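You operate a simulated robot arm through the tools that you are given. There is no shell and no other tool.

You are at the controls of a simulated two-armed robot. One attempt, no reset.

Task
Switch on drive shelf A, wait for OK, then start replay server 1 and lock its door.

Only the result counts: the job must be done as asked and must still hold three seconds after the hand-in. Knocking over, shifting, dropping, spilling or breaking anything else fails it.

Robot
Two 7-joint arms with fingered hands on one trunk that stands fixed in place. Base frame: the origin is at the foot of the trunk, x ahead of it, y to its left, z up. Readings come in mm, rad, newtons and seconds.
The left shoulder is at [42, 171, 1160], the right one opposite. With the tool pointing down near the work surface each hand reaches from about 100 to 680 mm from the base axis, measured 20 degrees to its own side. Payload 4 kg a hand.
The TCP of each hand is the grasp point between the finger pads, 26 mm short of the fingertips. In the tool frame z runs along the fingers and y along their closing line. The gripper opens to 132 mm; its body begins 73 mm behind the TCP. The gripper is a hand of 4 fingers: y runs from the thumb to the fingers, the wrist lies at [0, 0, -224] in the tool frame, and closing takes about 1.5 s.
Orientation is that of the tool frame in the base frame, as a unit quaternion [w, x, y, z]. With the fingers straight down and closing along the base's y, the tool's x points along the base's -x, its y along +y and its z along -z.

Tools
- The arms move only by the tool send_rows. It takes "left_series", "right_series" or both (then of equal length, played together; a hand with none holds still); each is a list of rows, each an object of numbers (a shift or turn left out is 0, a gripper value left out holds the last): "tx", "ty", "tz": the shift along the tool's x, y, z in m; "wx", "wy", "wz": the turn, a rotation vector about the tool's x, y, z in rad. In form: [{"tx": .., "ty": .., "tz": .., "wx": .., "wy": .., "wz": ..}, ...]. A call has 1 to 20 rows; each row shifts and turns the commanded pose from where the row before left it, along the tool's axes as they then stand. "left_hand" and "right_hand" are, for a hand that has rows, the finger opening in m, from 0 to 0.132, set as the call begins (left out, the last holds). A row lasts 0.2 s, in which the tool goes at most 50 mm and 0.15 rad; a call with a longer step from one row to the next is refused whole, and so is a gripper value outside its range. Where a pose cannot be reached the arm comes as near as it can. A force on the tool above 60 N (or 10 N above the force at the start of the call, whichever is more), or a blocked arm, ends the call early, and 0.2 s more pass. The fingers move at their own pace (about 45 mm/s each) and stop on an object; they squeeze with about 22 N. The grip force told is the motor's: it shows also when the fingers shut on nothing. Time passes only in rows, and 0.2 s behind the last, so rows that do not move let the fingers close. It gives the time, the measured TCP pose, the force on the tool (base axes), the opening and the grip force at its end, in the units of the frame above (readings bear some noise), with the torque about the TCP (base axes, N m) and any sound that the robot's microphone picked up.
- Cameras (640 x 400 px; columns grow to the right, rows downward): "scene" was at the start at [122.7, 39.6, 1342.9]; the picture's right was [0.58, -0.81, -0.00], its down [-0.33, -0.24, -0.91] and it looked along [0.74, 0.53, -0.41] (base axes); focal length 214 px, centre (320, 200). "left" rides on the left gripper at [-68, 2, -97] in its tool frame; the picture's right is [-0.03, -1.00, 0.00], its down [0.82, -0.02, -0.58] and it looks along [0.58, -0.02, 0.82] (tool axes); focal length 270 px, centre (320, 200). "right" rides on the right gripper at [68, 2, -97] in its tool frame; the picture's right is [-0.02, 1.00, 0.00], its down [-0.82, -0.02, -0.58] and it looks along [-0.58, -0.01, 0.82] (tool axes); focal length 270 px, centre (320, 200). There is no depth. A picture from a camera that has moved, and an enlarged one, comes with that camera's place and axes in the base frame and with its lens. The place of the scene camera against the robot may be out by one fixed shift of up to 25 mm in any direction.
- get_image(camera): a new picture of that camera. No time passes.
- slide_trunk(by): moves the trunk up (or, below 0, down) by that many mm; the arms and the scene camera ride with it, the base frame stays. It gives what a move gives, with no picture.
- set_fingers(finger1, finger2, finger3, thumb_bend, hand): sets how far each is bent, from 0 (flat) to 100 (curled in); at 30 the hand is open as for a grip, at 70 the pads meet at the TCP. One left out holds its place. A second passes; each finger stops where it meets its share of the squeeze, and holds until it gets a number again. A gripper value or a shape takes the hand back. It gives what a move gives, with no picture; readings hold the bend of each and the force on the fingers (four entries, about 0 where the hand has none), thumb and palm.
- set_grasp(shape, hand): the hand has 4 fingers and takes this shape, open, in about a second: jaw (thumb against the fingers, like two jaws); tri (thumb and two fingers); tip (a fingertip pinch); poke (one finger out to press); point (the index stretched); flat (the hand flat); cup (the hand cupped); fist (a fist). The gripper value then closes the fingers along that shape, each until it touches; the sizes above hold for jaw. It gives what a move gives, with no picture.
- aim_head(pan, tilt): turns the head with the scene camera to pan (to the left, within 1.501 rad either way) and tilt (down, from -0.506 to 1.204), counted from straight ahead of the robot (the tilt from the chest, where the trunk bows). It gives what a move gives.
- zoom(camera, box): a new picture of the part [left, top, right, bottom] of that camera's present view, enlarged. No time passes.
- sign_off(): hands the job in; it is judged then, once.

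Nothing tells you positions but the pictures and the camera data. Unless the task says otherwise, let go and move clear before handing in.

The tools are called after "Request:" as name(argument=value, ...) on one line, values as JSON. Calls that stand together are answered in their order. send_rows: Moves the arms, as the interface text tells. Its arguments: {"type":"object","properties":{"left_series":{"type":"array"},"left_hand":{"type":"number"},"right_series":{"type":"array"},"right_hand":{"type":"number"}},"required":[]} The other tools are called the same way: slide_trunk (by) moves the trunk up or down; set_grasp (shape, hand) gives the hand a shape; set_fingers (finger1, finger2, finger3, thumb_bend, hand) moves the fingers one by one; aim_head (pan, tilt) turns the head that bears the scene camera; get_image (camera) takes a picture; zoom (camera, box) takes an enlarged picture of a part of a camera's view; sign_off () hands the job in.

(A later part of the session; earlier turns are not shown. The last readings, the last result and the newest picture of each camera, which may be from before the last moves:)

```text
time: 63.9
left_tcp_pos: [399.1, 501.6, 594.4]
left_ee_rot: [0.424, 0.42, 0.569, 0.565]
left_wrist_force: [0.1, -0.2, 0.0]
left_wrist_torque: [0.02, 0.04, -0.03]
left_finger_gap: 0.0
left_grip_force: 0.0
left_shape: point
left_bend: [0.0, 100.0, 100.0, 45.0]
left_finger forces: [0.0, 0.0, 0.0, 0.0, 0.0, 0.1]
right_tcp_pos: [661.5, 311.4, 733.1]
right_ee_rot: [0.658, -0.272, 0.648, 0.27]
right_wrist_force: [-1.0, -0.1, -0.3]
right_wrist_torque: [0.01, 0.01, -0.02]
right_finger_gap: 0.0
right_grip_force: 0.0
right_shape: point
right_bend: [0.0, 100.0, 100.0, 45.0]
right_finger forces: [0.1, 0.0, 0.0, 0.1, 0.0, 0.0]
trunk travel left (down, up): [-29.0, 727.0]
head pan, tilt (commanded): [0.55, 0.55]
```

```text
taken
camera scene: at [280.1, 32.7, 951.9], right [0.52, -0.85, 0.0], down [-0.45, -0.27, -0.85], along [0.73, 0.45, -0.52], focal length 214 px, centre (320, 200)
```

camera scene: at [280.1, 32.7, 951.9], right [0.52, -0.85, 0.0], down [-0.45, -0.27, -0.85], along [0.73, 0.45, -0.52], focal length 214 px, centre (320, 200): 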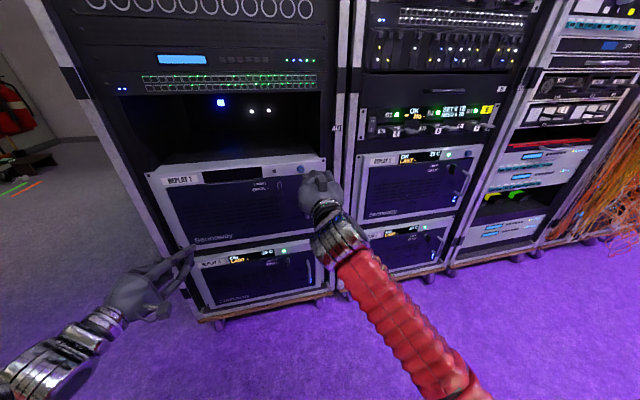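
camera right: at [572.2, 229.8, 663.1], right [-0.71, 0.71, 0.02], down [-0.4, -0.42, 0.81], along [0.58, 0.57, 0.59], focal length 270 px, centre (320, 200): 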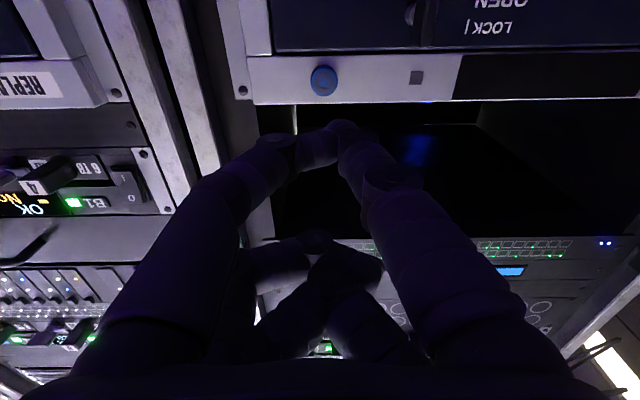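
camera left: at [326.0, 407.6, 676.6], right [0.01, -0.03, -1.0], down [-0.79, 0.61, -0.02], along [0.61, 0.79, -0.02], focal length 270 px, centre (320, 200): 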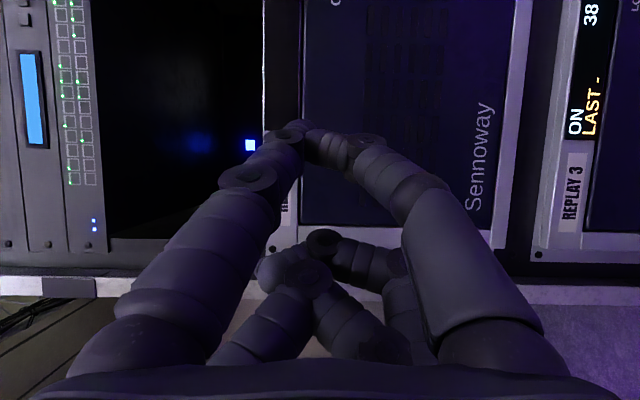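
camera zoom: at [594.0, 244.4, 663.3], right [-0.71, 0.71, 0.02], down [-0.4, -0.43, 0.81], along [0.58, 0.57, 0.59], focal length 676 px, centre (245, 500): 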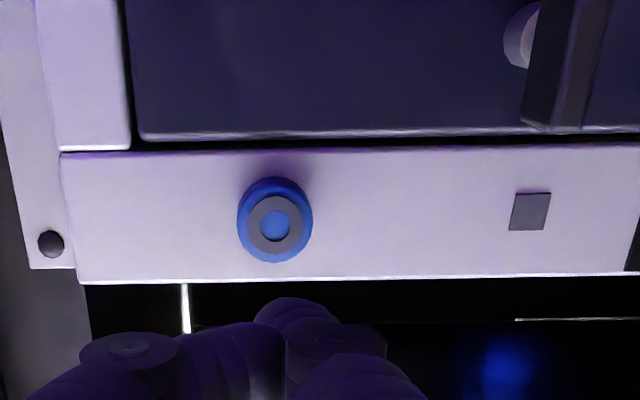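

The shoulder is closer now. In tool coordinates the button is straight ahead by about 68 mm, so I'll advance 56 mm and check again.

Request:
send_rows(right_series=[{"tx": 0.002, "tz": 0.018}, {"tz": 0.018}, {"tz": 0.014}, {"tz": 0.006}])

Request:
zoom(camera="right", box=[240, 0, 460, 160])

Request:
zoom(camera="scene", box=[160, 140, 360, 260])

```text
time: 64.9
left_tcp_pos: [399.3, 500.8, 594.4]
left_ee_rot: [0.422, 0.42, 0.57, 0.566]
left_wrist_force: [0.0, -0.1, 0.5]
left_wrist_torque: [0.0, 0.01, 0.01]
left_finger_gap: 0.0
left_grip_force: 0.0
left_shape: point
left_bend: [0.0, 100.0, 100.0, 45.0]
left_finger forces: [0.1, 0.2, 0.0, 0.0, 0.1, 0.1]
right_tcp_pos: [702.4, 349.7, 729.0]
right_ee_rot: [0.658, -0.271, 0.649, 0.269]
right_wrist_force: [-1.0, -0.5, -0.1]
right_wrist_torque: [-0.03, 0.01, -0.04]
right_finger_gap: 0.0
right_grip_force: 0.1
right_shape: point
right_bend: [0.0, 100.0, 100.0, 45.0]
right_finger forces: [0.0, 0.1, 0.0, 0.0, 0.0, 0.0]
trunk travel left (down, up): [-29.0, 727.0]
head pan, tilt (commanded): [0.55, 0.55]
```

```text
2.50 times, centred on (350, 80) of right
camera zoom: at [634.1, 284.1, 660.1], right [-0.71, 0.71, 0.02], down [-0.4, -0.42, 0.81], along [0.58, 0.57, 0.59], focal length 676 px, centre (245, 500)
```

zoom: 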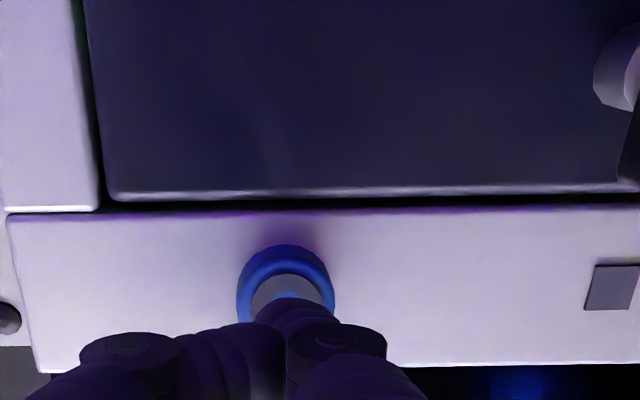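

```text
3.20 times, centred on (260, 200) of scene
camera zoom: at [280.3, 32.7, 951.7], right [0.52, -0.85, 0.0], down [-0.45, -0.27, -0.85], along [0.73, 0.45, -0.52], focal length 686 px, centre (512, 200)
```

zoom: 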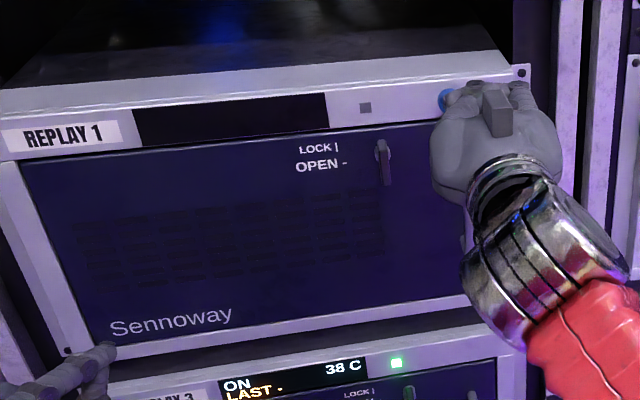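

The tip is aligned on the button with roughly 12 mm to go. I'll press in small steps and watch the force.

Request:
send_rows(right_series=[{"tz": 0.004}, {"tz": 0.004}, {"tz": 0.003}])

Request:
zoom(camera="right", box=[240, 0, 460, 160])

Request:
zoom(camera="scene", box=[160, 140, 360, 260])

```text
time: 65.7
left_tcp_pos: [400.4, 501.3, 595.4]
left_ee_rot: [0.423, 0.42, 0.569, 0.566]
left_wrist_force: [-0.5, -0.5, -0.3]
left_wrist_torque: [0.0, -0.03, 0.0]
left_finger_gap: 0.2
left_grip_force: 0.1
left_shape: point
left_bend: [0.0, 100.0, 100.0, 45.0]
left_finger forces: [0.0, 0.0, 0.0, 0.0, 0.0, 0.0]
right_tcp_pos: [712.0, 357.5, 727.3]
right_ee_rot: [0.657, -0.272, 0.65, 0.268]
right_wrist_force: [0.8, -0.6, -0.5]
right_wrist_torque: [-0.01, -0.01, -0.01]
right_finger_gap: 0.0
right_grip_force: 0.1
right_shape: point
right_bend: [0.0, 100.0, 100.0, 45.0]
right_finger forces: [0.0, 0.1, 0.1, 0.1, 0.0, 0.0]
trunk travel left (down, up): [-29.0, 727.0]
head pan, tilt (commanded): [0.55, 0.55]
```

```text
2.50 times, centred on (350, 80) of right
camera zoom: at [642.8, 290.4, 658.9], right [-0.71, 0.71, 0.02], down [-0.4, -0.42, 0.81], along [0.58, 0.57, 0.58], focal length 676 px, centre (245, 500)
```

zoom: 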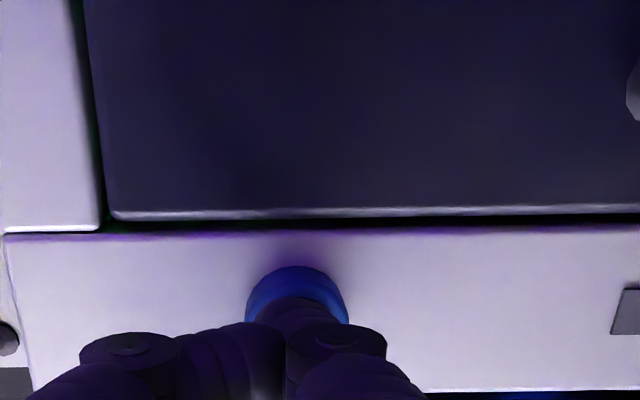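

```text
3.20 times, centred on (260, 200) of scene
camera zoom: at [280.3, 32.8, 951.7], right [0.52, -0.85, 0.0], down [-0.45, -0.27, -0.85], along [0.73, 0.45, -0.52], focal length 686 px, centre (512, 200)
```

zoom: 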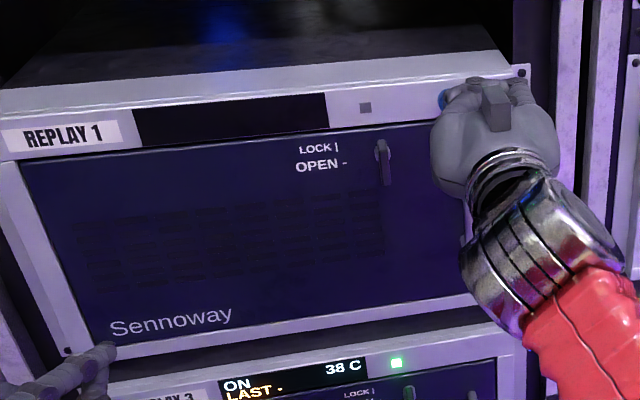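

There's no contact yet, but the tip covers the button. I'll continue a few more millimetres with a small sideways correction.

Request:
send_rows(right_series=[{"ty": 0.001, "tz": 0.003}, {"ty": 0.0005, "tz": 0.003}])

Request:
zoom(camera="right", box=[240, 0, 460, 160])

Request:
zoom(camera="scene", box=[160, 140, 360, 260])

```text
time: 66.3
left_tcp_pos: [400.0, 501.4, 595.1]
left_ee_rot: [0.423, 0.421, 0.57, 0.565]
left_wrist_force: [-0.1, -0.8, -0.3]
left_wrist_torque: [0.0, 0.0, 0.0]
left_finger_gap: 0.0
left_grip_force: 0.1
left_shape: point
left_bend: [0.0, 100.0, 100.0, 45.0]
left_finger forces: [0.1, 0.1, 0.0, 0.1, 0.1, 0.1]
right_tcp_pos: [715.8, 362.3, 727.9]
right_ee_rot: [0.657, -0.272, 0.65, 0.268]
right_wrist_force: [-4.2, -4.7, -1.6]
right_wrist_torque: [-0.15, 0.14, 0.04]
right_finger_gap: 0.0
right_grip_force: 0.0
right_shape: point
right_bend: [0.0, 100.0, 100.0, 45.0]
right_finger forces: [0.1, 0.0, 0.0, 0.1, 0.1, 0.0]
trunk travel left (down, up): [-29.0, 727.0]
head pan, tilt (commanded): [0.55, 0.55]
heard: click
```

```text
2.50 times, centred on (350, 80) of right
camera zoom: at [646.9, 294.9, 659.1], right [-0.7, 0.71, 0.02], down [-0.4, -0.42, 0.81], along [0.58, 0.57, 0.58], focal length 676 px, centre (245, 500)
```

zoom: 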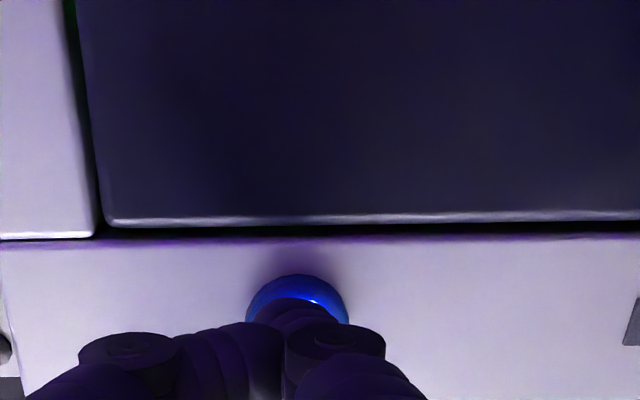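

```text
3.20 times, centred on (260, 200) of scene
camera zoom: at [280.2, 32.6, 951.7], right [0.52, -0.85, 0.0], down [-0.45, -0.27, -0.85], along [0.73, 0.45, -0.52], focal length 686 px, centre (512, 200)
```

zoom: 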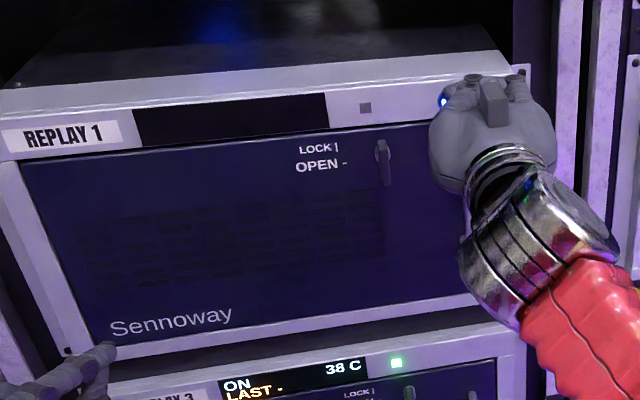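

I heard a click and the button's ring lit up. I'll release it straight back and check the Replay 1 display.

Request:
send_rows(right_series=[{"tz": -0.005}, {"tz": -0.01}, {"tz": -0.02}, {"tz": -0.03}])

Request:
zoom(camera="scene", box=[160, 140, 360, 260])

Request:
get_image(camera="right")

```text
time: 67.3
left_tcp_pos: [399.3, 500.5, 593.7]
left_ee_rot: [0.423, 0.42, 0.57, 0.565]
left_wrist_force: [-0.2, 0.5, -0.4]
left_wrist_torque: [-0.02, -0.04, -0.02]
left_finger_gap: 0.0
left_grip_force: 0.1
left_shape: point
left_bend: [0.0, 100.0, 100.0, 45.0]
left_finger forces: [0.0, 0.1, 0.0, 0.0, 0.1, 0.1]
right_tcp_pos: [668.1, 317.0, 730.1]
right_ee_rot: [0.657, -0.272, 0.649, 0.27]
right_wrist_force: [0.4, 0.1, 0.5]
right_wrist_torque: [0.01, 0.0, -0.03]
right_finger_gap: 0.2
right_grip_force: 0.1
right_shape: point
right_bend: [0.0, 100.0, 100.0, 45.0]
right_finger forces: [0.0, 0.1, 0.0, 0.0, 0.1, 0.0]
trunk travel left (down, up): [-29.0, 727.0]
head pan, tilt (commanded): [0.55, 0.55]
```

```text
3.20 times, centred on (260, 200) of scene
camera zoom: at [280.4, 32.9, 951.7], right [0.52, -0.85, 0.0], down [-0.45, -0.27, -0.85], along [0.73, 0.45, -0.52], focal length 686 px, centre (512, 200)
```

zoom: 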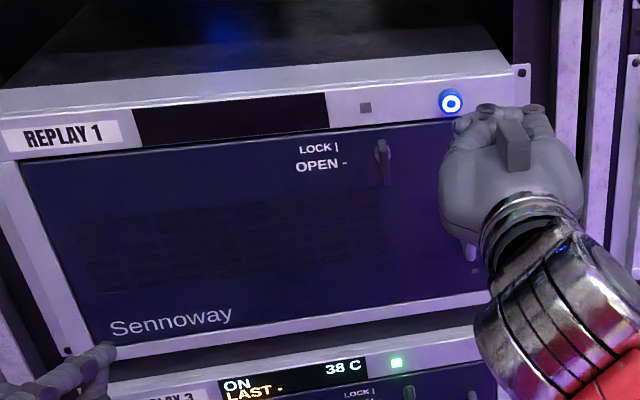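

```text
taken
camera right: at [599.3, 250.8, 660.4], right [-0.71, 0.71, 0.02], down [-0.4, -0.43, 0.81], along [0.58, 0.57, 0.59], focal length 270 px, centre (320, 200)
```

right: 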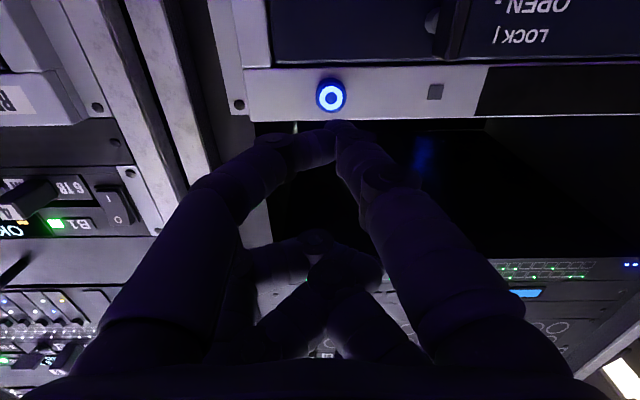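

The blue ring is lit but the display is still dark, and running Replay 2 has its ring unlit, so this may be a locator lamp and not a power button. I'll wait a moment to see if anything boots.

Request:
send_rows(right_series=[{}, {}, {}, {}, {}, {}, {}, {}, {}, {}, {}, {}, {}, {}, {}])

Request:
get_image(camera="scene")

Request:
zoom(camera="scene", box=[160, 140, 360, 260])

Request:
zoom(camera="scene", box=[360, 140, 500, 230])

Request:
zoom(camera="right", box=[300, 0, 640, 130])

```text
time: 70.5
left_tcp_pos: [399.4, 501.2, 595.2]
left_ee_rot: [0.423, 0.42, 0.57, 0.565]
left_wrist_force: [0.2, -1.4, -0.9]
left_wrist_torque: [0.01, 0.0, 0.01]
left_finger_gap: 0.2
left_grip_force: 0.0
left_shape: point
left_bend: [0.0, 100.0, 100.0, 45.0]
left_finger forces: [0.0, 0.0, 0.1, 0.0, 0.0, 0.1]
right_tcp_pos: [668.3, 317.1, 728.5]
right_ee_rot: [0.658, -0.272, 0.649, 0.269]
right_wrist_force: [0.3, -0.1, 0.3]
right_wrist_torque: [0.02, 0.01, -0.04]
right_finger_gap: 0.0
right_grip_force: 0.2
right_shape: point
right_bend: [0.0, 100.0, 100.0, 45.0]
right_finger forces: [0.0, 0.0, 0.0, 0.1, 0.0, 0.0]
trunk travel left (down, up): [-29.0, 727.0]
head pan, tilt (commanded): [0.55, 0.55]
```

```text
taken
camera scene: at [280.3, 32.8, 951.7], right [0.52, -0.85, 0.0], down [-0.45, -0.27, -0.85], along [0.73, 0.45, -0.52], focal length 214 px, centre (320, 200)
```

scene: 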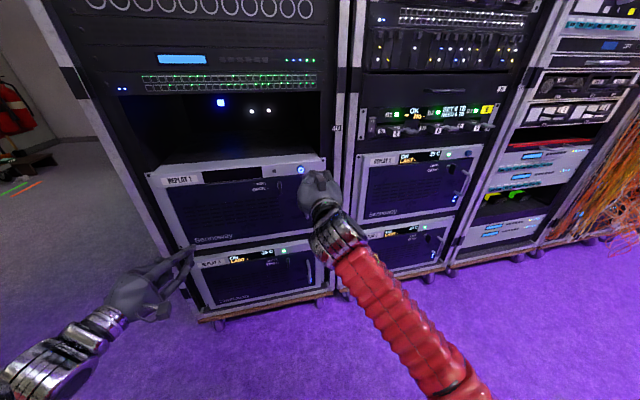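

```text
3.20 times, centred on (260, 200) of scene
camera zoom: at [280.3, 32.8, 951.7], right [0.52, -0.85, 0.0], down [-0.45, -0.27, -0.85], along [0.73, 0.45, -0.52], focal length 686 px, centre (512, 200)
```

zoom: 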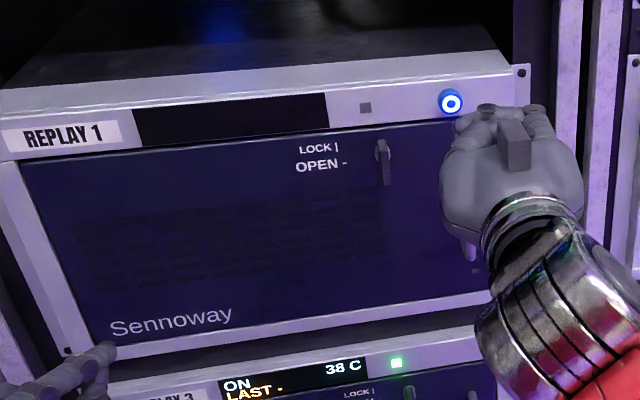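

```text
4.44 times, centred on (430, 185) of scene
camera zoom: at [280.3, 32.8, 951.7], right [0.52, -0.85, 0.0], down [-0.45, -0.27, -0.85], along [0.73, 0.45, -0.52], focal length 953 px, centre (-169, 267)
```

zoom: 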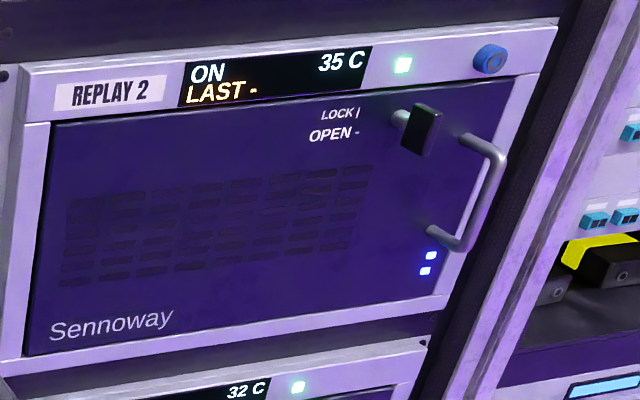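

```text
1.88 times, centred on (470, 65) of right
camera zoom: at [599.9, 250.4, 660.2], right [-0.71, 0.71, 0.02], down [-0.4, -0.42, 0.81], along [0.58, 0.57, 0.59], focal length 509 px, centre (38, 454)
```

zoom: 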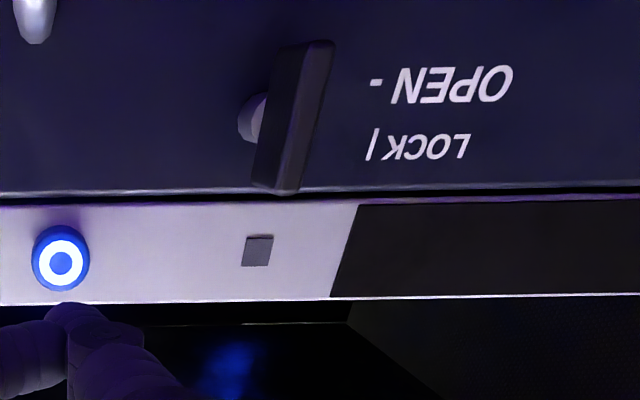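

Nothing boots, so the blue button is a locator lamp and I've lit it by mistake. I'll press it once more along the same line to put it back as it was, then find the real power control behind the door.

Request:
send_rows(right_series=[{"tz": 0.02}, {"tz": 0.02}, {"tz": 0.012}, {"tz": 0.004}])

Request:
zoom(camera="right", box=[240, 0, 460, 160])

```text
time: 71.5
left_tcp_pos: [400.1, 500.7, 594.4]
left_ee_rot: [0.422, 0.42, 0.571, 0.565]
left_wrist_force: [0.2, -0.4, 0.3]
left_wrist_torque: [0.03, 0.01, -0.01]
left_finger_gap: 0.0
left_grip_force: 0.0
left_shape: point
left_bend: [0.0, 100.0, 100.0, 45.0]
left_finger forces: [0.0, 0.0, 0.0, 0.1, 0.0, 0.0]
right_tcp_pos: [707.1, 356.8, 729.0]
right_ee_rot: [0.657, -0.272, 0.649, 0.27]
right_wrist_force: [0.4, 0.5, -0.6]
right_wrist_torque: [-0.03, 0.03, 0.05]
right_finger_gap: 0.1
right_grip_force: 0.0
right_shape: point
right_bend: [0.0, 100.0, 100.0, 45.0]
right_finger forces: [0.0, 0.0, 0.1, 0.1, 0.1, 0.1]
trunk travel left (down, up): [-29.0, 727.0]
head pan, tilt (commanded): [0.55, 0.55]
```

```text
2.50 times, centred on (350, 80) of right
camera zoom: at [639.0, 290.0, 660.5], right [-0.71, 0.71, 0.02], down [-0.4, -0.42, 0.81], along [0.58, 0.57, 0.59], focal length 676 px, centre (245, 500)
```

zoom: 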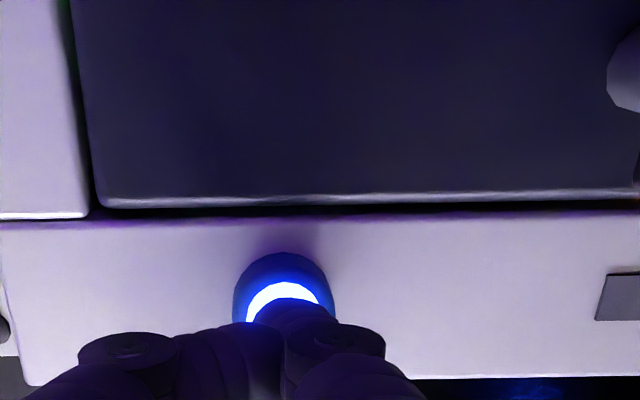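

I need about 10 mm more to reach the press depth. I'll step in gently.

Request:
send_rows(right_series=[{"tz": 0.004}, {"tz": 0.003}, {"tz": 0.003}])

Request:
zoom(camera="right", box=[240, 0, 460, 160])

```text
time: 72.3
left_tcp_pos: [399.6, 501.5, 593.9]
left_ee_rot: [0.422, 0.42, 0.571, 0.565]
left_wrist_force: [0.0, 0.2, 0.8]
left_wrist_torque: [-0.02, 0.0, -0.03]
left_finger_gap: 0.0
left_grip_force: 0.0
left_shape: point
left_bend: [0.0, 100.0, 100.0, 45.0]
left_finger forces: [0.0, 0.1, 0.0, 0.0, 0.0, 0.1]
right_tcp_pos: [716.3, 362.6, 727.3]
right_ee_rot: [0.657, -0.271, 0.651, 0.267]
right_wrist_force: [-10.0, -8.4, -3.7]
right_wrist_torque: [-0.35, 0.24, 0.16]
right_finger_gap: 0.0
right_grip_force: 0.1
right_shape: point
right_bend: [0.0, 100.0, 100.0, 45.0]
right_finger forces: [0.1, 0.1, 0.0, 0.0, 0.0, 0.1]
trunk travel left (down, up): [-29.0, 727.0]
head pan, tilt (commanded): [0.55, 0.55]
heard: click
```

```text
2.50 times, centred on (350, 80) of right
camera zoom: at [647.1, 295.4, 658.8], right [-0.71, 0.71, 0.02], down [-0.4, -0.42, 0.81], along [0.58, 0.57, 0.58], focal length 676 px, centre (245, 500)
```

zoom: 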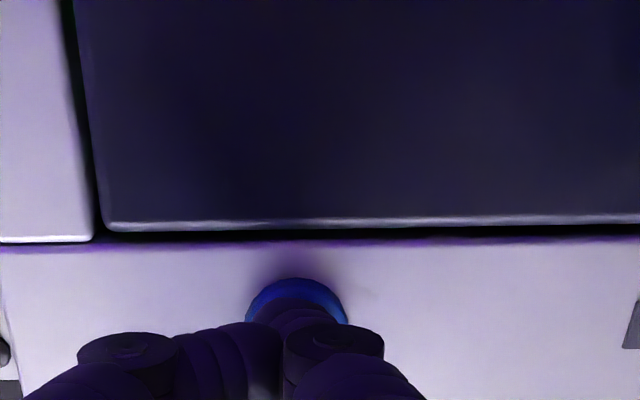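

The lamp is off again after a second click. I'll retreat and look closely at the latch paddle, since the start control is likely behind the door.

Request:
send_rows(right_series=[{"tz": -0.005}, {"tz": -0.015}, {"tz": -0.025}, {"tz": -0.03}, {"tz": -0.03}])

Request:
zoom(camera="scene", box=[160, 140, 360, 260])

Request:
get_image(camera="right")

```text
time: 73.5
left_tcp_pos: [400.7, 501.3, 594.6]
left_ee_rot: [0.422, 0.421, 0.57, 0.565]
left_wrist_force: [-0.1, -0.4, -0.4]
left_wrist_torque: [0.0, -0.02, 0.02]
left_finger_gap: 0.1
left_grip_force: 0.1
left_shape: point
left_bend: [0.0, 100.0, 100.0, 45.0]
left_finger forces: [0.0, 0.1, 0.1, 0.0, 0.0, 0.1]
right_tcp_pos: [640.5, 290.3, 727.8]
right_ee_rot: [0.657, -0.272, 0.649, 0.27]
right_wrist_force: [0.4, 0.5, 0.8]
right_wrist_torque: [-0.02, -0.03, 0.0]
right_finger_gap: 0.4
right_grip_force: 0.1
right_shape: point
right_bend: [0.0, 100.0, 100.0, 44.0]
right_finger forces: [0.0, 0.0, 0.0, 0.1, 0.0, 0.0]
trunk travel left (down, up): [-29.0, 727.0]
head pan, tilt (commanded): [0.55, 0.55]
```

```text
3.20 times, centred on (260, 200) of scene
camera zoom: at [280.4, 32.9, 951.7], right [0.52, -0.85, 0.0], down [-0.45, -0.27, -0.85], along [0.73, 0.45, -0.52], focal length 686 px, centre (512, 200)
```

zoom: 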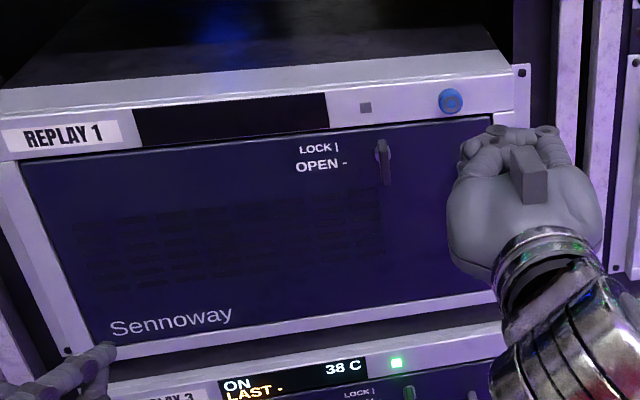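

```text
taken
camera right: at [572.7, 224.5, 660.3], right [-0.71, 0.71, 0.02], down [-0.4, -0.42, 0.81], along [0.58, 0.57, 0.59], focal length 270 px, centre (320, 200)
```

right: 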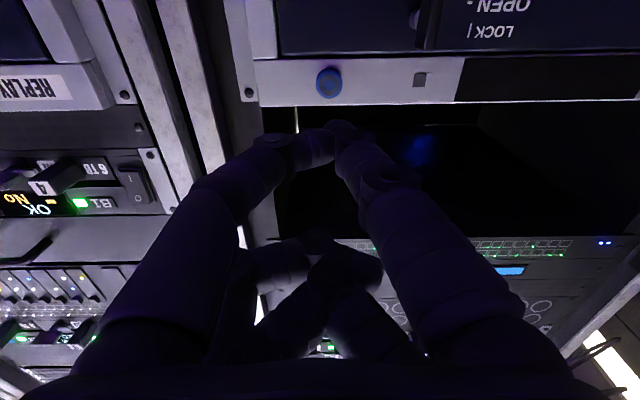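

The lamp is off. I'll lower the right hand in front of the door so its upward-looking camera can see the latch and handle properly.

Request:
send_rows(right_series=[{"tz": -0.02}, {"tx": 0.03, "ty": 0.01}, {"tx": 0.03, "ty": 0.01}, {"tx": 0.03, "ty": 0.01}])

Request:
get_image(camera="right")

Request:
zoom(camera="right", box=[240, 0, 520, 140])

```text
time: 74.5
left_tcp_pos: [400.6, 501.6, 594.5]
left_ee_rot: [0.423, 0.421, 0.57, 0.565]
left_wrist_force: [0.1, -0.3, 0.2]
left_wrist_torque: [0.01, 0.0, 0.02]
left_finger_gap: 0.0
left_grip_force: 0.1
left_shape: point
left_bend: [0.0, 100.0, 100.0, 45.0]
left_finger forces: [0.0, 0.1, 0.0, 0.1, 0.0, 0.0]
right_tcp_pos: [606.1, 295.7, 639.4]
right_ee_rot: [0.657, -0.273, 0.648, 0.27]
right_wrist_force: [1.5, 0.1, -0.2]
right_wrist_torque: [0.0, -0.02, 0.02]
right_finger_gap: 0.0
right_grip_force: 0.1
right_shape: point
right_bend: [0.0, 100.0, 100.0, 45.0]
right_finger forces: [0.0, 0.1, 0.0, 0.1, 0.0, 0.0]
trunk travel left (down, up): [-29.0, 727.0]
head pan, tilt (commanded): [0.55, 0.55]
```

```text
taken
camera right: at [536.9, 228.9, 570.5], right [-0.71, 0.71, 0.02], down [-0.4, -0.42, 0.81], along [0.58, 0.57, 0.59], focal length 270 px, centre (320, 200)
```

right: 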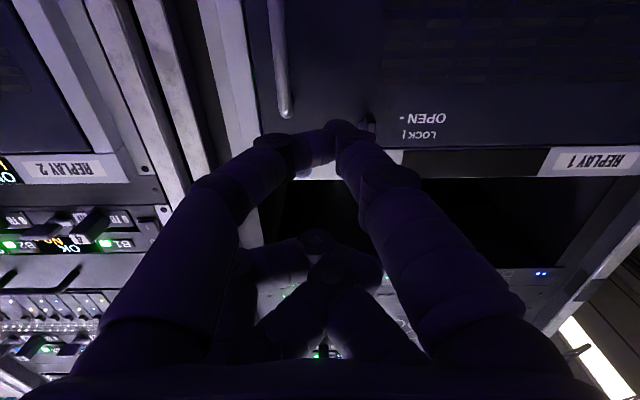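

```text
2.29 times, centred on (380, 70) of right
camera zoom: at [536.9, 228.9, 570.5], right [-0.71, 0.71, 0.02], down [-0.4, -0.42, 0.81], along [0.58, 0.57, 0.59], focal length 618 px, centre (183, 497)
```

zoom: 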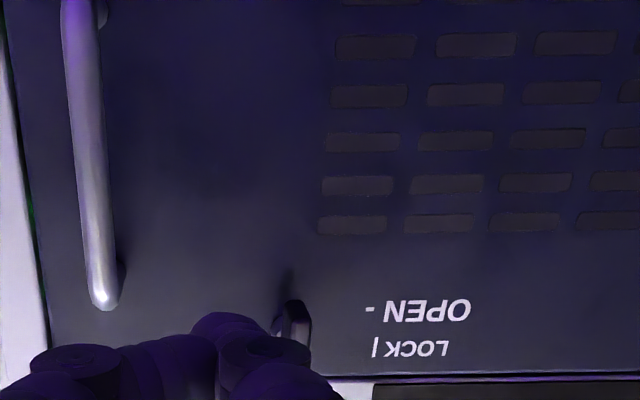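

The latch bar is centred near s=179, z=668 and about 32 mm long, on a stem about 45 mm off the door. I'll lower the trunk the last 29 mm for reach, open the right hand to a jaw, and move in front of the latch.

Request:
slide_trunk(by=-28)

Request:
set_grasp(shape="jaw", hand="right")

Request:
send_rows(right_series=[{"tx": -0.0145, "ty": 0.0103, "tz": 0.015}, {"tx": -0.0145, "ty": 0.0103, "tz": 0.015}, {"tx": -0.0145, "ty": 0.0103, "tz": 0.015}, {"tx": -0.0145, "ty": 0.0103, "tz": 0.0}], right_hand=0.06)

Request:
get_image(camera="right")

Request:
get_image(camera="scene")

```text
time: 75.2
left_tcp_pos: [398.7, 500.9, 567.5]
left_ee_rot: [0.423, 0.42, 0.571, 0.565]
left_wrist_force: [0.2, -0.7, 0.4]
left_wrist_torque: [0.0, 0.01, -0.01]
left_finger_gap: 0.0
left_grip_force: 0.0
left_shape: point
left_bend: [0.0, 100.0, 100.0, 44.0]
left_finger forces: [0.1, 0.1, 0.1, 0.0, 0.1, 0.0]
right_tcp_pos: [605.4, 296.6, 611.6]
right_ee_rot: [0.657, -0.272, 0.649, 0.269]
right_wrist_force: [0.3, 0.3, 0.2]
right_wrist_torque: [-0.03, -0.01, 0.02]
right_finger_gap: 0.0
right_grip_force: 0.0
right_shape: point
right_bend: [0.0, 100.0, 100.0, 44.0]
right_finger forces: [0.0, 0.1, 0.0, 0.1, 0.0, 0.0]
trunk travel left (down, up): [-1.0, 755.0]
head pan, tilt (commanded): [0.55, 0.55]
```

```text
time: 76.2
left_tcp_pos: [400.2, 501.5, 567.6]
left_ee_rot: [0.422, 0.42, 0.57, 0.566]
left_wrist_force: [-0.2, -0.7, 0.7]
left_wrist_torque: [0.0, 0.02, -0.02]
left_finger_gap: 0.2
left_grip_force: 0.0
left_shape: point
left_bend: [0.0, 100.0, 100.0, 45.0]
left_finger forces: [0.0, 0.0, 0.1, 0.0, 0.1, 0.0]
right_tcp_pos: [606.2, 297.0, 609.5]
right_ee_rot: [0.657, -0.272, 0.649, 0.269]
right_wrist_force: [0.8, 0.0, 0.1]
right_wrist_torque: [-0.02, 0.02, -0.02]
right_finger_gap: 131.9
right_grip_force: 0.1
right_shape: jaw
right_bend: [30.0, 30.0, 30.0, 30.0]
right_finger forces: [0.0, 0.0, 0.1, 0.0, 0.0, 0.1]
trunk travel left (down, up): [-1.0, 755.0]
head pan, tilt (commanded): [0.55, 0.55]
```

```text
time: 77.2
left_tcp_pos: [401.0, 500.9, 566.6]
left_ee_rot: [0.423, 0.42, 0.57, 0.565]
left_wrist_force: [0.9, 0.3, -0.4]
left_wrist_torque: [0.01, -0.02, -0.02]
left_finger_gap: 0.0
left_grip_force: 0.1
left_shape: point
left_bend: [0.0, 100.0, 100.0, 45.0]
left_finger forces: [0.0, 0.0, 0.0, 0.0, 0.1, 0.1]
right_tcp_pos: [615.4, 350.5, 653.6]
right_ee_rot: [0.655, -0.275, 0.655, 0.257]
right_wrist_force: [-0.6, -0.8, -0.3]
right_wrist_torque: [0.0, 0.02, -0.03]
right_finger_gap: 60.7
right_grip_force: 0.0
right_shape: jaw
right_bend: [73.0, 73.0, 73.0, 70.0]
right_finger forces: [0.0, 0.1, 0.0, 0.1, 0.0, 0.0]
trunk travel left (down, up): [-1.0, 755.0]
head pan, tilt (commanded): [0.55, 0.55]
```

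```text
taken
camera right: at [546.1, 282.7, 586.1], right [-0.7, 0.72, 0.0], down [-0.41, -0.4, 0.82], along [0.59, 0.57, 0.57], focal length 270 px, centre (320, 200)
```

right: 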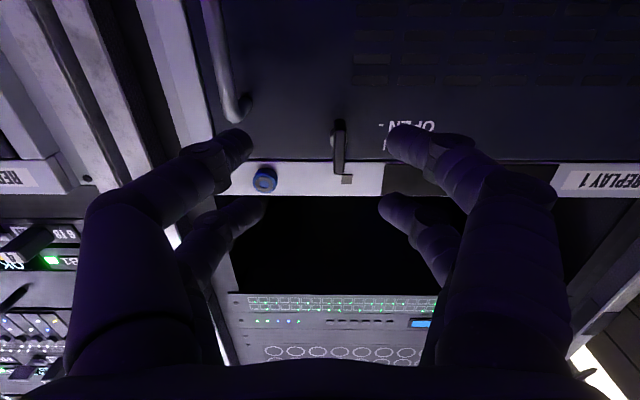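

```text
taken
camera scene: at [295.8, 32.7, 920.7], right [0.52, -0.85, 0.0], down [-0.45, -0.27, -0.85], along [0.73, 0.45, -0.52], focal length 214 px, centre (320, 200)
```

scene: 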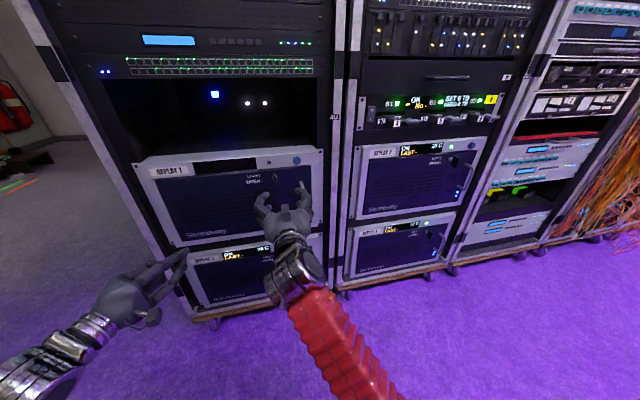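

The view is good, with the latch bar centred between the open fingers. The pose reads a little short, so I'll let it settle and re-read.

Request:
send_rows(right_series=[{}, {}])

Request:
zoom(camera="right", box=[220, 80, 460, 220])

```text
time: 77.8
left_tcp_pos: [399.0, 501.0, 566.7]
left_ee_rot: [0.423, 0.42, 0.57, 0.566]
left_wrist_force: [1.3, -0.2, -0.4]
left_wrist_torque: [0.01, -0.02, 0.04]
left_finger_gap: 0.0
left_grip_force: 0.0
left_shape: point
left_bend: [0.0, 100.0, 100.0, 45.0]
left_finger forces: [0.1, 0.0, 0.0, 0.1, 0.0, 0.0]
right_tcp_pos: [618.0, 349.9, 656.8]
right_ee_rot: [0.657, -0.273, 0.654, 0.256]
right_wrist_force: [0.5, 0.6, -0.3]
right_wrist_torque: [0.03, -0.01, -0.03]
right_finger_gap: 60.5
right_grip_force: 0.1
right_shape: jaw
right_bend: [73.0, 73.0, 73.0, 70.0]
right_finger forces: [0.0, 0.0, 0.1, 0.0, 0.0, 0.0]
trunk travel left (down, up): [-1.0, 755.0]
head pan, tilt (commanded): [0.55, 0.55]
```

```text
2.67 times, centred on (340, 150) of right
camera zoom: at [548.2, 282.2, 589.7], right [-0.7, 0.72, 0.0], down [-0.41, -0.4, 0.82], along [0.59, 0.57, 0.57], focal length 721 px, centre (267, 333)
```

zoom: 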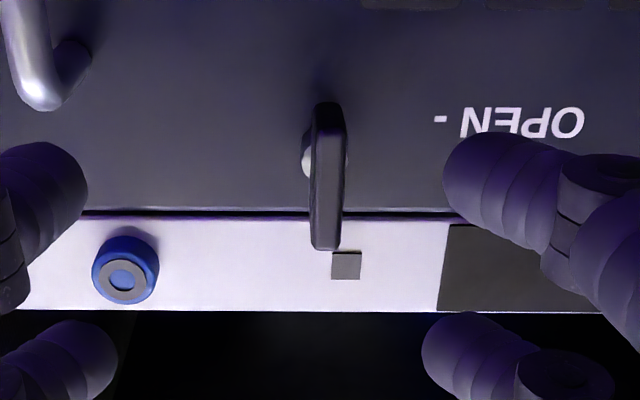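

The bar is vertical, from z≈643 to 683 at s≈176, n≈760. I'll straighten the hand, centre on the bar, and move halfway in.

Request:
send_rows(right_series=[{"tx": -0.004, "ty": 0.0075, "tz": 0.01, "wx": -0.007, "wy": -0.005, "wz": 0.012}, {"tx": -0.004, "ty": 0.007, "tz": 0.01, "wx": -0.007, "wy": -0.004, "wz": 0.012}, {"tz": 0.01}, {"tz": 0.01}, {"tz": 0.005}, {}])

Request:
zoom(camera="right", box=[220, 80, 460, 220])

Request:
zoom(camera="scene", box=[120, 130, 340, 260])

```text
time: 79.2
left_tcp_pos: [399.3, 501.1, 566.6]
left_ee_rot: [0.423, 0.42, 0.57, 0.566]
left_wrist_force: [-0.7, 0.3, 0.3]
left_wrist_torque: [0.02, 0.0, -0.02]
left_finger_gap: 0.3
left_grip_force: 0.1
left_shape: point
left_bend: [0.0, 100.0, 100.0, 44.0]
left_finger forces: [0.0, 0.0, 0.0, 0.0, 0.1, 0.1]
right_tcp_pos: [632.3, 397.4, 675.9]
right_ee_rot: [0.656, -0.265, 0.648, 0.281]
right_wrist_force: [0.2, -0.1, -0.5]
right_wrist_torque: [0.0, 0.02, -0.01]
right_finger_gap: 60.4
right_grip_force: 0.1
right_shape: jaw
right_bend: [73.0, 73.0, 73.0, 70.0]
right_finger forces: [0.0, 0.0, 0.1, 0.0, 0.0, 0.0]
trunk travel left (down, up): [-1.0, 755.0]
head pan, tilt (commanded): [0.55, 0.55]
```

```text
2.67 times, centred on (340, 150) of right
camera zoom: at [563.3, 331.4, 606.5], right [-0.71, 0.7, 0.04], down [-0.39, -0.45, 0.81], along [0.58, 0.56, 0.59], focal length 721 px, centre (267, 333)
```

zoom: 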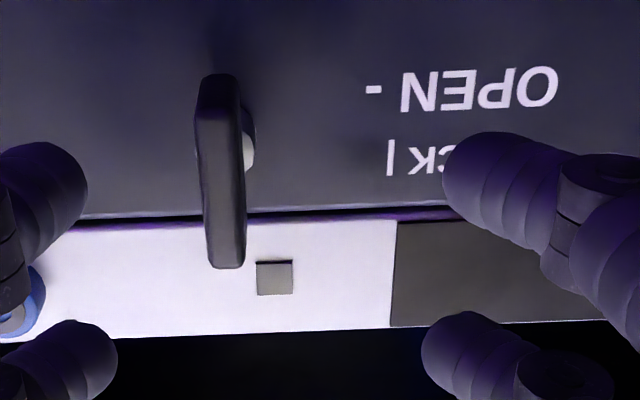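

```text
2.91 times, centred on (230, 195) of scene
camera zoom: at [295.8, 32.8, 920.6], right [0.52, -0.85, 0.0], down [-0.45, -0.27, -0.85], along [0.73, 0.45, -0.52], focal length 624 px, centre (582, 214)
```

zoom: 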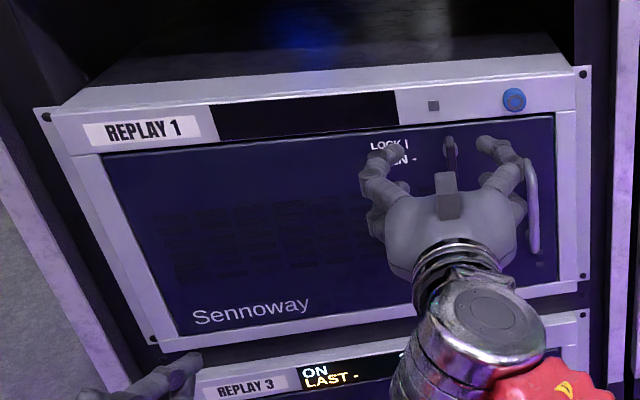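

The commanded pose has caught up. I need about 8 mm right, 13 mm down and 40 mm forward to centre the pads on the bar.

Request:
send_rows(right_series=[{"tx": 0.0065, "ty": -0.004, "wy": 0.01, "wz": -0.008}, {"tx": 0.0065, "ty": -0.004, "wy": 0.01, "wz": -0.008}, {"tz": 0.01}, {"tz": 0.01}, {}, {}])

Request:
zoom(camera="right", box=[220, 80, 460, 220])

```text
time: 80.5
left_tcp_pos: [399.4, 499.9, 568.4]
left_ee_rot: [0.422, 0.42, 0.57, 0.566]
left_wrist_force: [-0.2, -0.4, 0.7]
left_wrist_torque: [-0.02, -0.01, 0.02]
left_finger_gap: 0.0
left_grip_force: 0.0
left_shape: point
left_bend: [0.0, 100.0, 100.0, 45.0]
left_finger forces: [0.0, 0.1, 0.0, 0.0, 0.0, 0.0]
right_tcp_pos: [653.1, 404.6, 661.9]
right_ee_rot: [0.652, -0.274, 0.653, 0.271]
right_wrist_force: [-0.2, 0.3, 0.7]
right_wrist_torque: [-0.01, 0.0, 0.01]
right_finger_gap: 60.4
right_grip_force: 0.0
right_shape: jaw
right_bend: [73.0, 73.0, 73.0, 70.0]
right_finger forces: [0.0, 0.1, 0.0, 0.0, 0.0, 0.1]
trunk travel left (down, up): [-1.0, 755.0]
head pan, tilt (commanded): [0.55, 0.55]
```

```text
2.67 times, centred on (340, 150) of right
camera zoom: at [583.9, 337.4, 594.4], right [-0.71, 0.7, 0.02], down [-0.39, -0.42, 0.82], along [0.58, 0.57, 0.57], focal length 721 px, centre (267, 333)
```

zoom: 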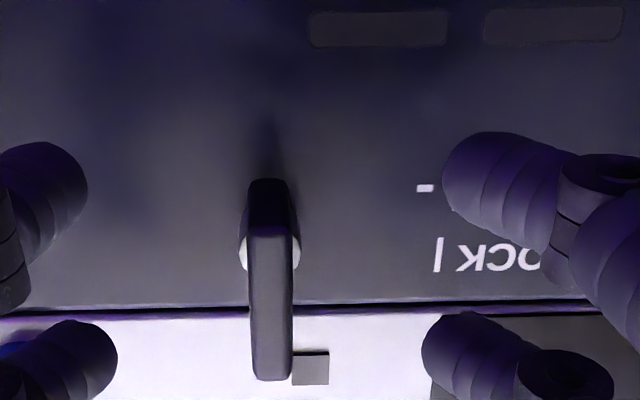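

The bar is centred between the fingers. I'll move 18 mm further in and close on it.

Request:
send_rows(right_series=[{"tz": 0.009}, {"tz": 0.009}, {}])

Request:
zoom(camera="right", box=[200, 80, 440, 230])

Request:
send_rows(right_series=[{}, {}, {}, {}, {}, {}], right_hand=0.0)

Request:
zoom(camera="right", box=[200, 80, 440, 230])

```text
time: 81.3
left_tcp_pos: [400.3, 501.9, 566.7]
left_ee_rot: [0.423, 0.421, 0.57, 0.566]
left_wrist_force: [0.2, 0.2, 0.8]
left_wrist_torque: [0.03, 0.01, -0.02]
left_finger_gap: 0.1
left_grip_force: 0.0
left_shape: point
left_bend: [0.0, 100.0, 100.0, 45.0]
left_finger forces: [0.0, 0.0, 0.0, 0.0, 0.0, 0.1]
right_tcp_pos: [667.9, 404.0, 658.7]
right_ee_rot: [0.651, -0.273, 0.654, 0.271]
right_wrist_force: [-0.7, 0.1, 0.1]
right_wrist_torque: [-0.01, 0.01, 0.0]
right_finger_gap: 60.6
right_grip_force: 0.1
right_shape: jaw
right_bend: [73.0, 73.0, 73.0, 70.0]
right_finger forces: [0.0, 0.1, 0.1, 0.0, 0.1, 0.0]
right hand out of reach, approached as far as the arm can: row 1, 2
trunk travel left (down, up): [-1.0, 755.0]
head pan, tilt (commanded): [0.55, 0.55]
```

```text
2.67 times, centred on (320, 155) of right
camera zoom: at [598.8, 336.8, 590.3], right [-0.71, 0.7, 0.02], down [-0.39, -0.42, 0.82], along [0.59, 0.57, 0.57], focal length 721 px, centre (320, 320)
```

zoom: 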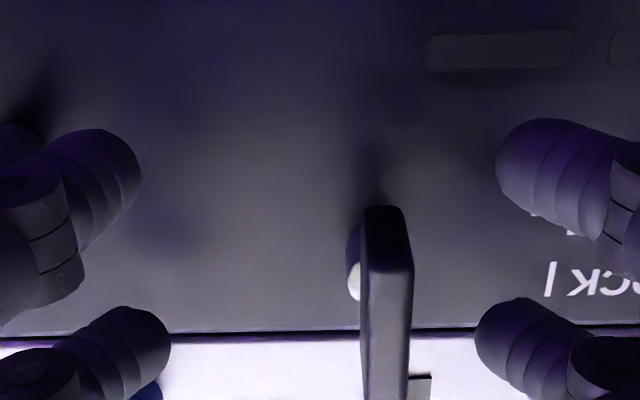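

```text
time: 82.8
left_tcp_pos: [400.5, 501.7, 566.9]
left_ee_rot: [0.422, 0.42, 0.57, 0.565]
left_wrist_force: [0.2, 0.3, 0.5]
left_wrist_torque: [-0.01, -0.03, 0.03]
left_finger_gap: 0.0
left_grip_force: 0.0
left_shape: point
left_bend: [0.0, 100.0, 100.0, 45.0]
left_finger forces: [0.0, 0.0, 0.0, 0.0, 0.0, 0.0]
right_tcp_pos: [668.0, 404.6, 659.2]
right_ee_rot: [0.652, -0.273, 0.654, 0.269]
right_wrist_force: [-0.4, 2.4, 2.3]
right_wrist_torque: [-0.03, 0.0, 0.06]
right_finger_gap: 0.0
right_grip_force: 21.9
right_shape: jaw
right_bend: [61.0, 73.0, 64.0, 70.0]
right_finger forces: [0.1, 19.0, 17.7, 0.0, 0.0, 0.1]
trunk travel left (down, up): [-1.0, 755.0]
head pan, tilt (commanded): [0.55, 0.55]
```

```text
2.67 times, centred on (320, 155) of right
camera zoom: at [599.1, 336.8, 591.5], right [-0.71, 0.7, 0.02], down [-0.39, -0.42, 0.82], along [0.59, 0.57, 0.57], focal length 721 px, centre (320, 320)
```

zoom: 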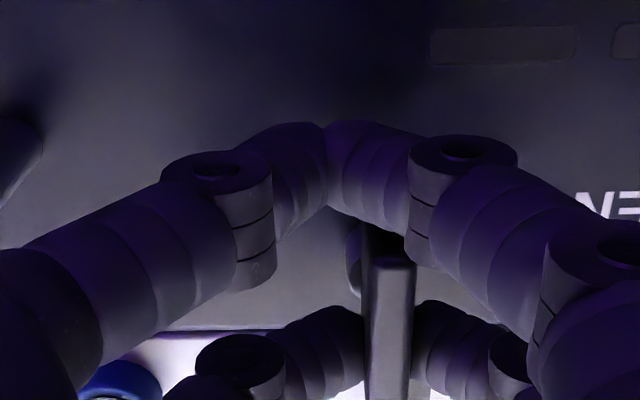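

The upper finger pair has the bar, the lower pair closed just below it, and the arm is near its reach limit. The grip is firm, so I'll try a small clockwise turn about the bar's centre and watch how the latch responds.

Request:
send_rows(right_series=[{"tx": 0.001, "ty": 0.0004, "wz": 0.1}, {"tx": 0.001, "ty": 0.0004, "wz": 0.1}, {"tx": 0.001, "ty": 0.0004, "wz": 0.1}])

Request:
zoom(camera="right", box=[200, 80, 440, 230])

Request:
zoom(camera="scene", box=[220, 140, 320, 210])

```text
time: 83.5
left_tcp_pos: [398.8, 501.7, 566.5]
left_ee_rot: [0.423, 0.42, 0.57, 0.566]
left_wrist_force: [0.3, -0.6, 0.5]
left_wrist_torque: [0.02, 0.02, 0.03]
left_finger_gap: 0.0
left_grip_force: 0.0
left_shape: point
left_bend: [0.0, 100.0, 100.0, 45.0]
left_finger forces: [0.1, 0.0, 0.1, 0.0, 0.1, 0.0]
right_tcp_pos: [665.2, 405.8, 656.3]
right_ee_rot: [0.604, -0.174, 0.687, 0.365]
right_wrist_force: [-2.8, 11.7, 4.1]
right_wrist_torque: [-0.29, -0.25, 0.2]
right_finger_gap: 0.1
right_grip_force: 21.8
right_shape: jaw
right_bend: [61.0, 73.0, 64.0, 70.0]
right_finger forces: [0.1, 27.3, 16.8, 0.1, 0.0, 0.1]
trunk travel left (down, up): [-1.0, 755.0]
head pan, tilt (commanded): [0.55, 0.55]
```

```text
2.67 times, centred on (320, 155) of right
camera zoom: at [581.8, 352.4, 591.1], right [-0.67, 0.67, 0.32], down [-0.22, -0.59, 0.78], along [0.71, 0.45, 0.54], focal length 721 px, centre (320, 320)
```

zoom: 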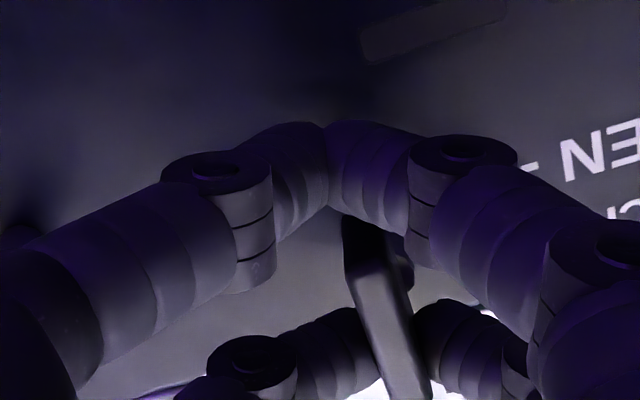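

```text
5.71 times, centred on (270, 175) of scene
camera zoom: at [295.2, 33.3, 921.0], right [0.52, -0.85, 0.0], down [-0.45, -0.27, -0.85], along [0.73, 0.45, -0.52], focal length 1226 px, centre (606, 343)
```

zoom: 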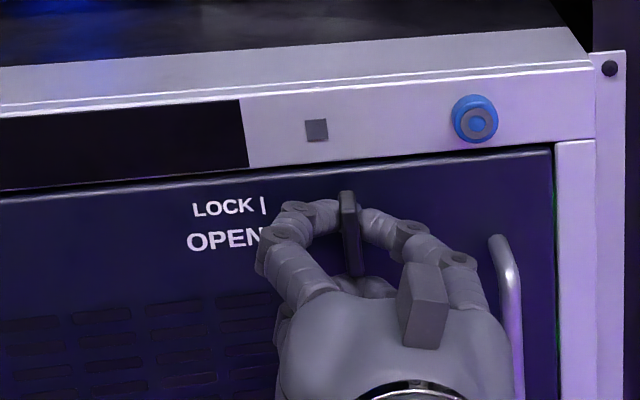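

The bar stayed vertical and the fingers twisted around it with side force, so clockwise is the stop. I'll reverse and turn counter-clockwise instead.

Request:
send_rows(right_series=[{"tx": -0.001, "ty": -0.0004, "wz": -0.1}, {"tx": -0.001, "ty": -0.0004, "wz": -0.1}, {"tx": -0.001, "ty": -0.0004, "wz": -0.1}, {"tx": -0.001, "ty": -0.0004, "wz": -0.1}, {"tx": -0.001, "ty": -0.0004, "wz": -0.1}, {"tx": -0.001, "ty": -0.0004, "wz": -0.1}])

Request:
zoom(camera="right", box=[200, 80, 440, 230])

Request:
zoom(camera="scene", box=[220, 140, 320, 210])

```text
time: 85.0
left_tcp_pos: [399.5, 499.5, 568.5]
left_ee_rot: [0.423, 0.419, 0.57, 0.566]
left_wrist_force: [-1.0, 0.4, 1.0]
left_wrist_torque: [0.02, -0.03, 0.02]
left_finger_gap: 0.0
left_grip_force: 0.1
left_shape: point
left_bend: [0.0, 100.0, 100.0, 45.0]
left_finger forces: [0.0, 0.0, 0.0, 0.1, 0.1, 0.1]
right_tcp_pos: [666.9, 404.3, 661.3]
right_ee_rot: [0.685, -0.368, 0.605, 0.17]
right_wrist_force: [6.1, 0.1, 15.5]
right_wrist_torque: [0.36, -0.01, -0.16]
right_finger_gap: 0.0
right_grip_force: 22.1
right_shape: jaw
right_bend: [61.0, 73.0, 64.0, 70.0]
right_finger forces: [0.0, 15.9, 25.2, 0.1, 0.0, 0.1]
trunk travel left (down, up): [-1.0, 755.0]
head pan, tilt (commanded): [0.55, 0.55]
```

```text
2.67 times, centred on (320, 155) of right
camera zoom: at [612.5, 321.6, 596.3], right [-0.68, 0.68, -0.28], down [-0.56, -0.25, 0.79], along [0.46, 0.69, 0.55], focal length 721 px, centre (320, 320)
```

zoom: 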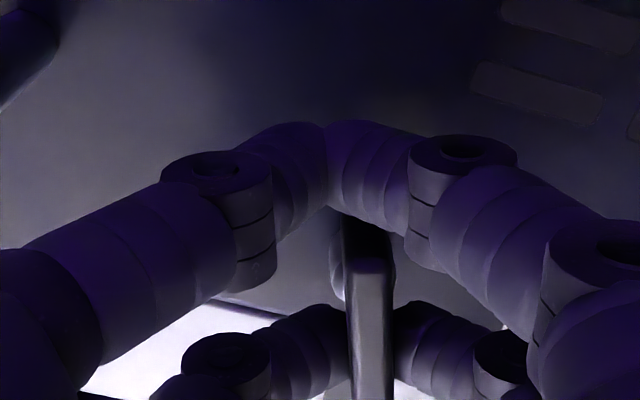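

```text
5.71 times, centred on (270, 175) of scene
camera zoom: at [294.9, 32.1, 921.3], right [0.52, -0.85, 0.0], down [-0.45, -0.27, -0.85], along [0.73, 0.45, -0.52], focal length 1226 px, centre (606, 343)
```

zoom: 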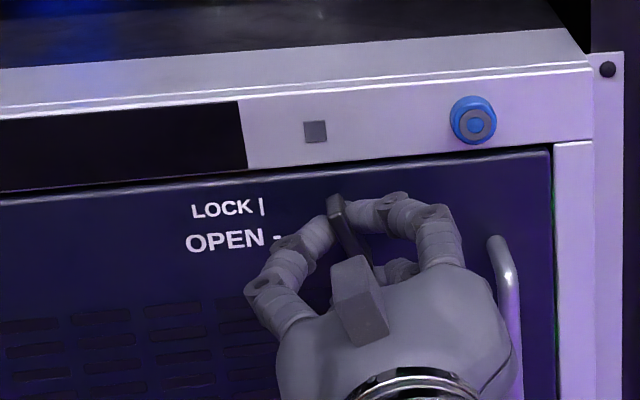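

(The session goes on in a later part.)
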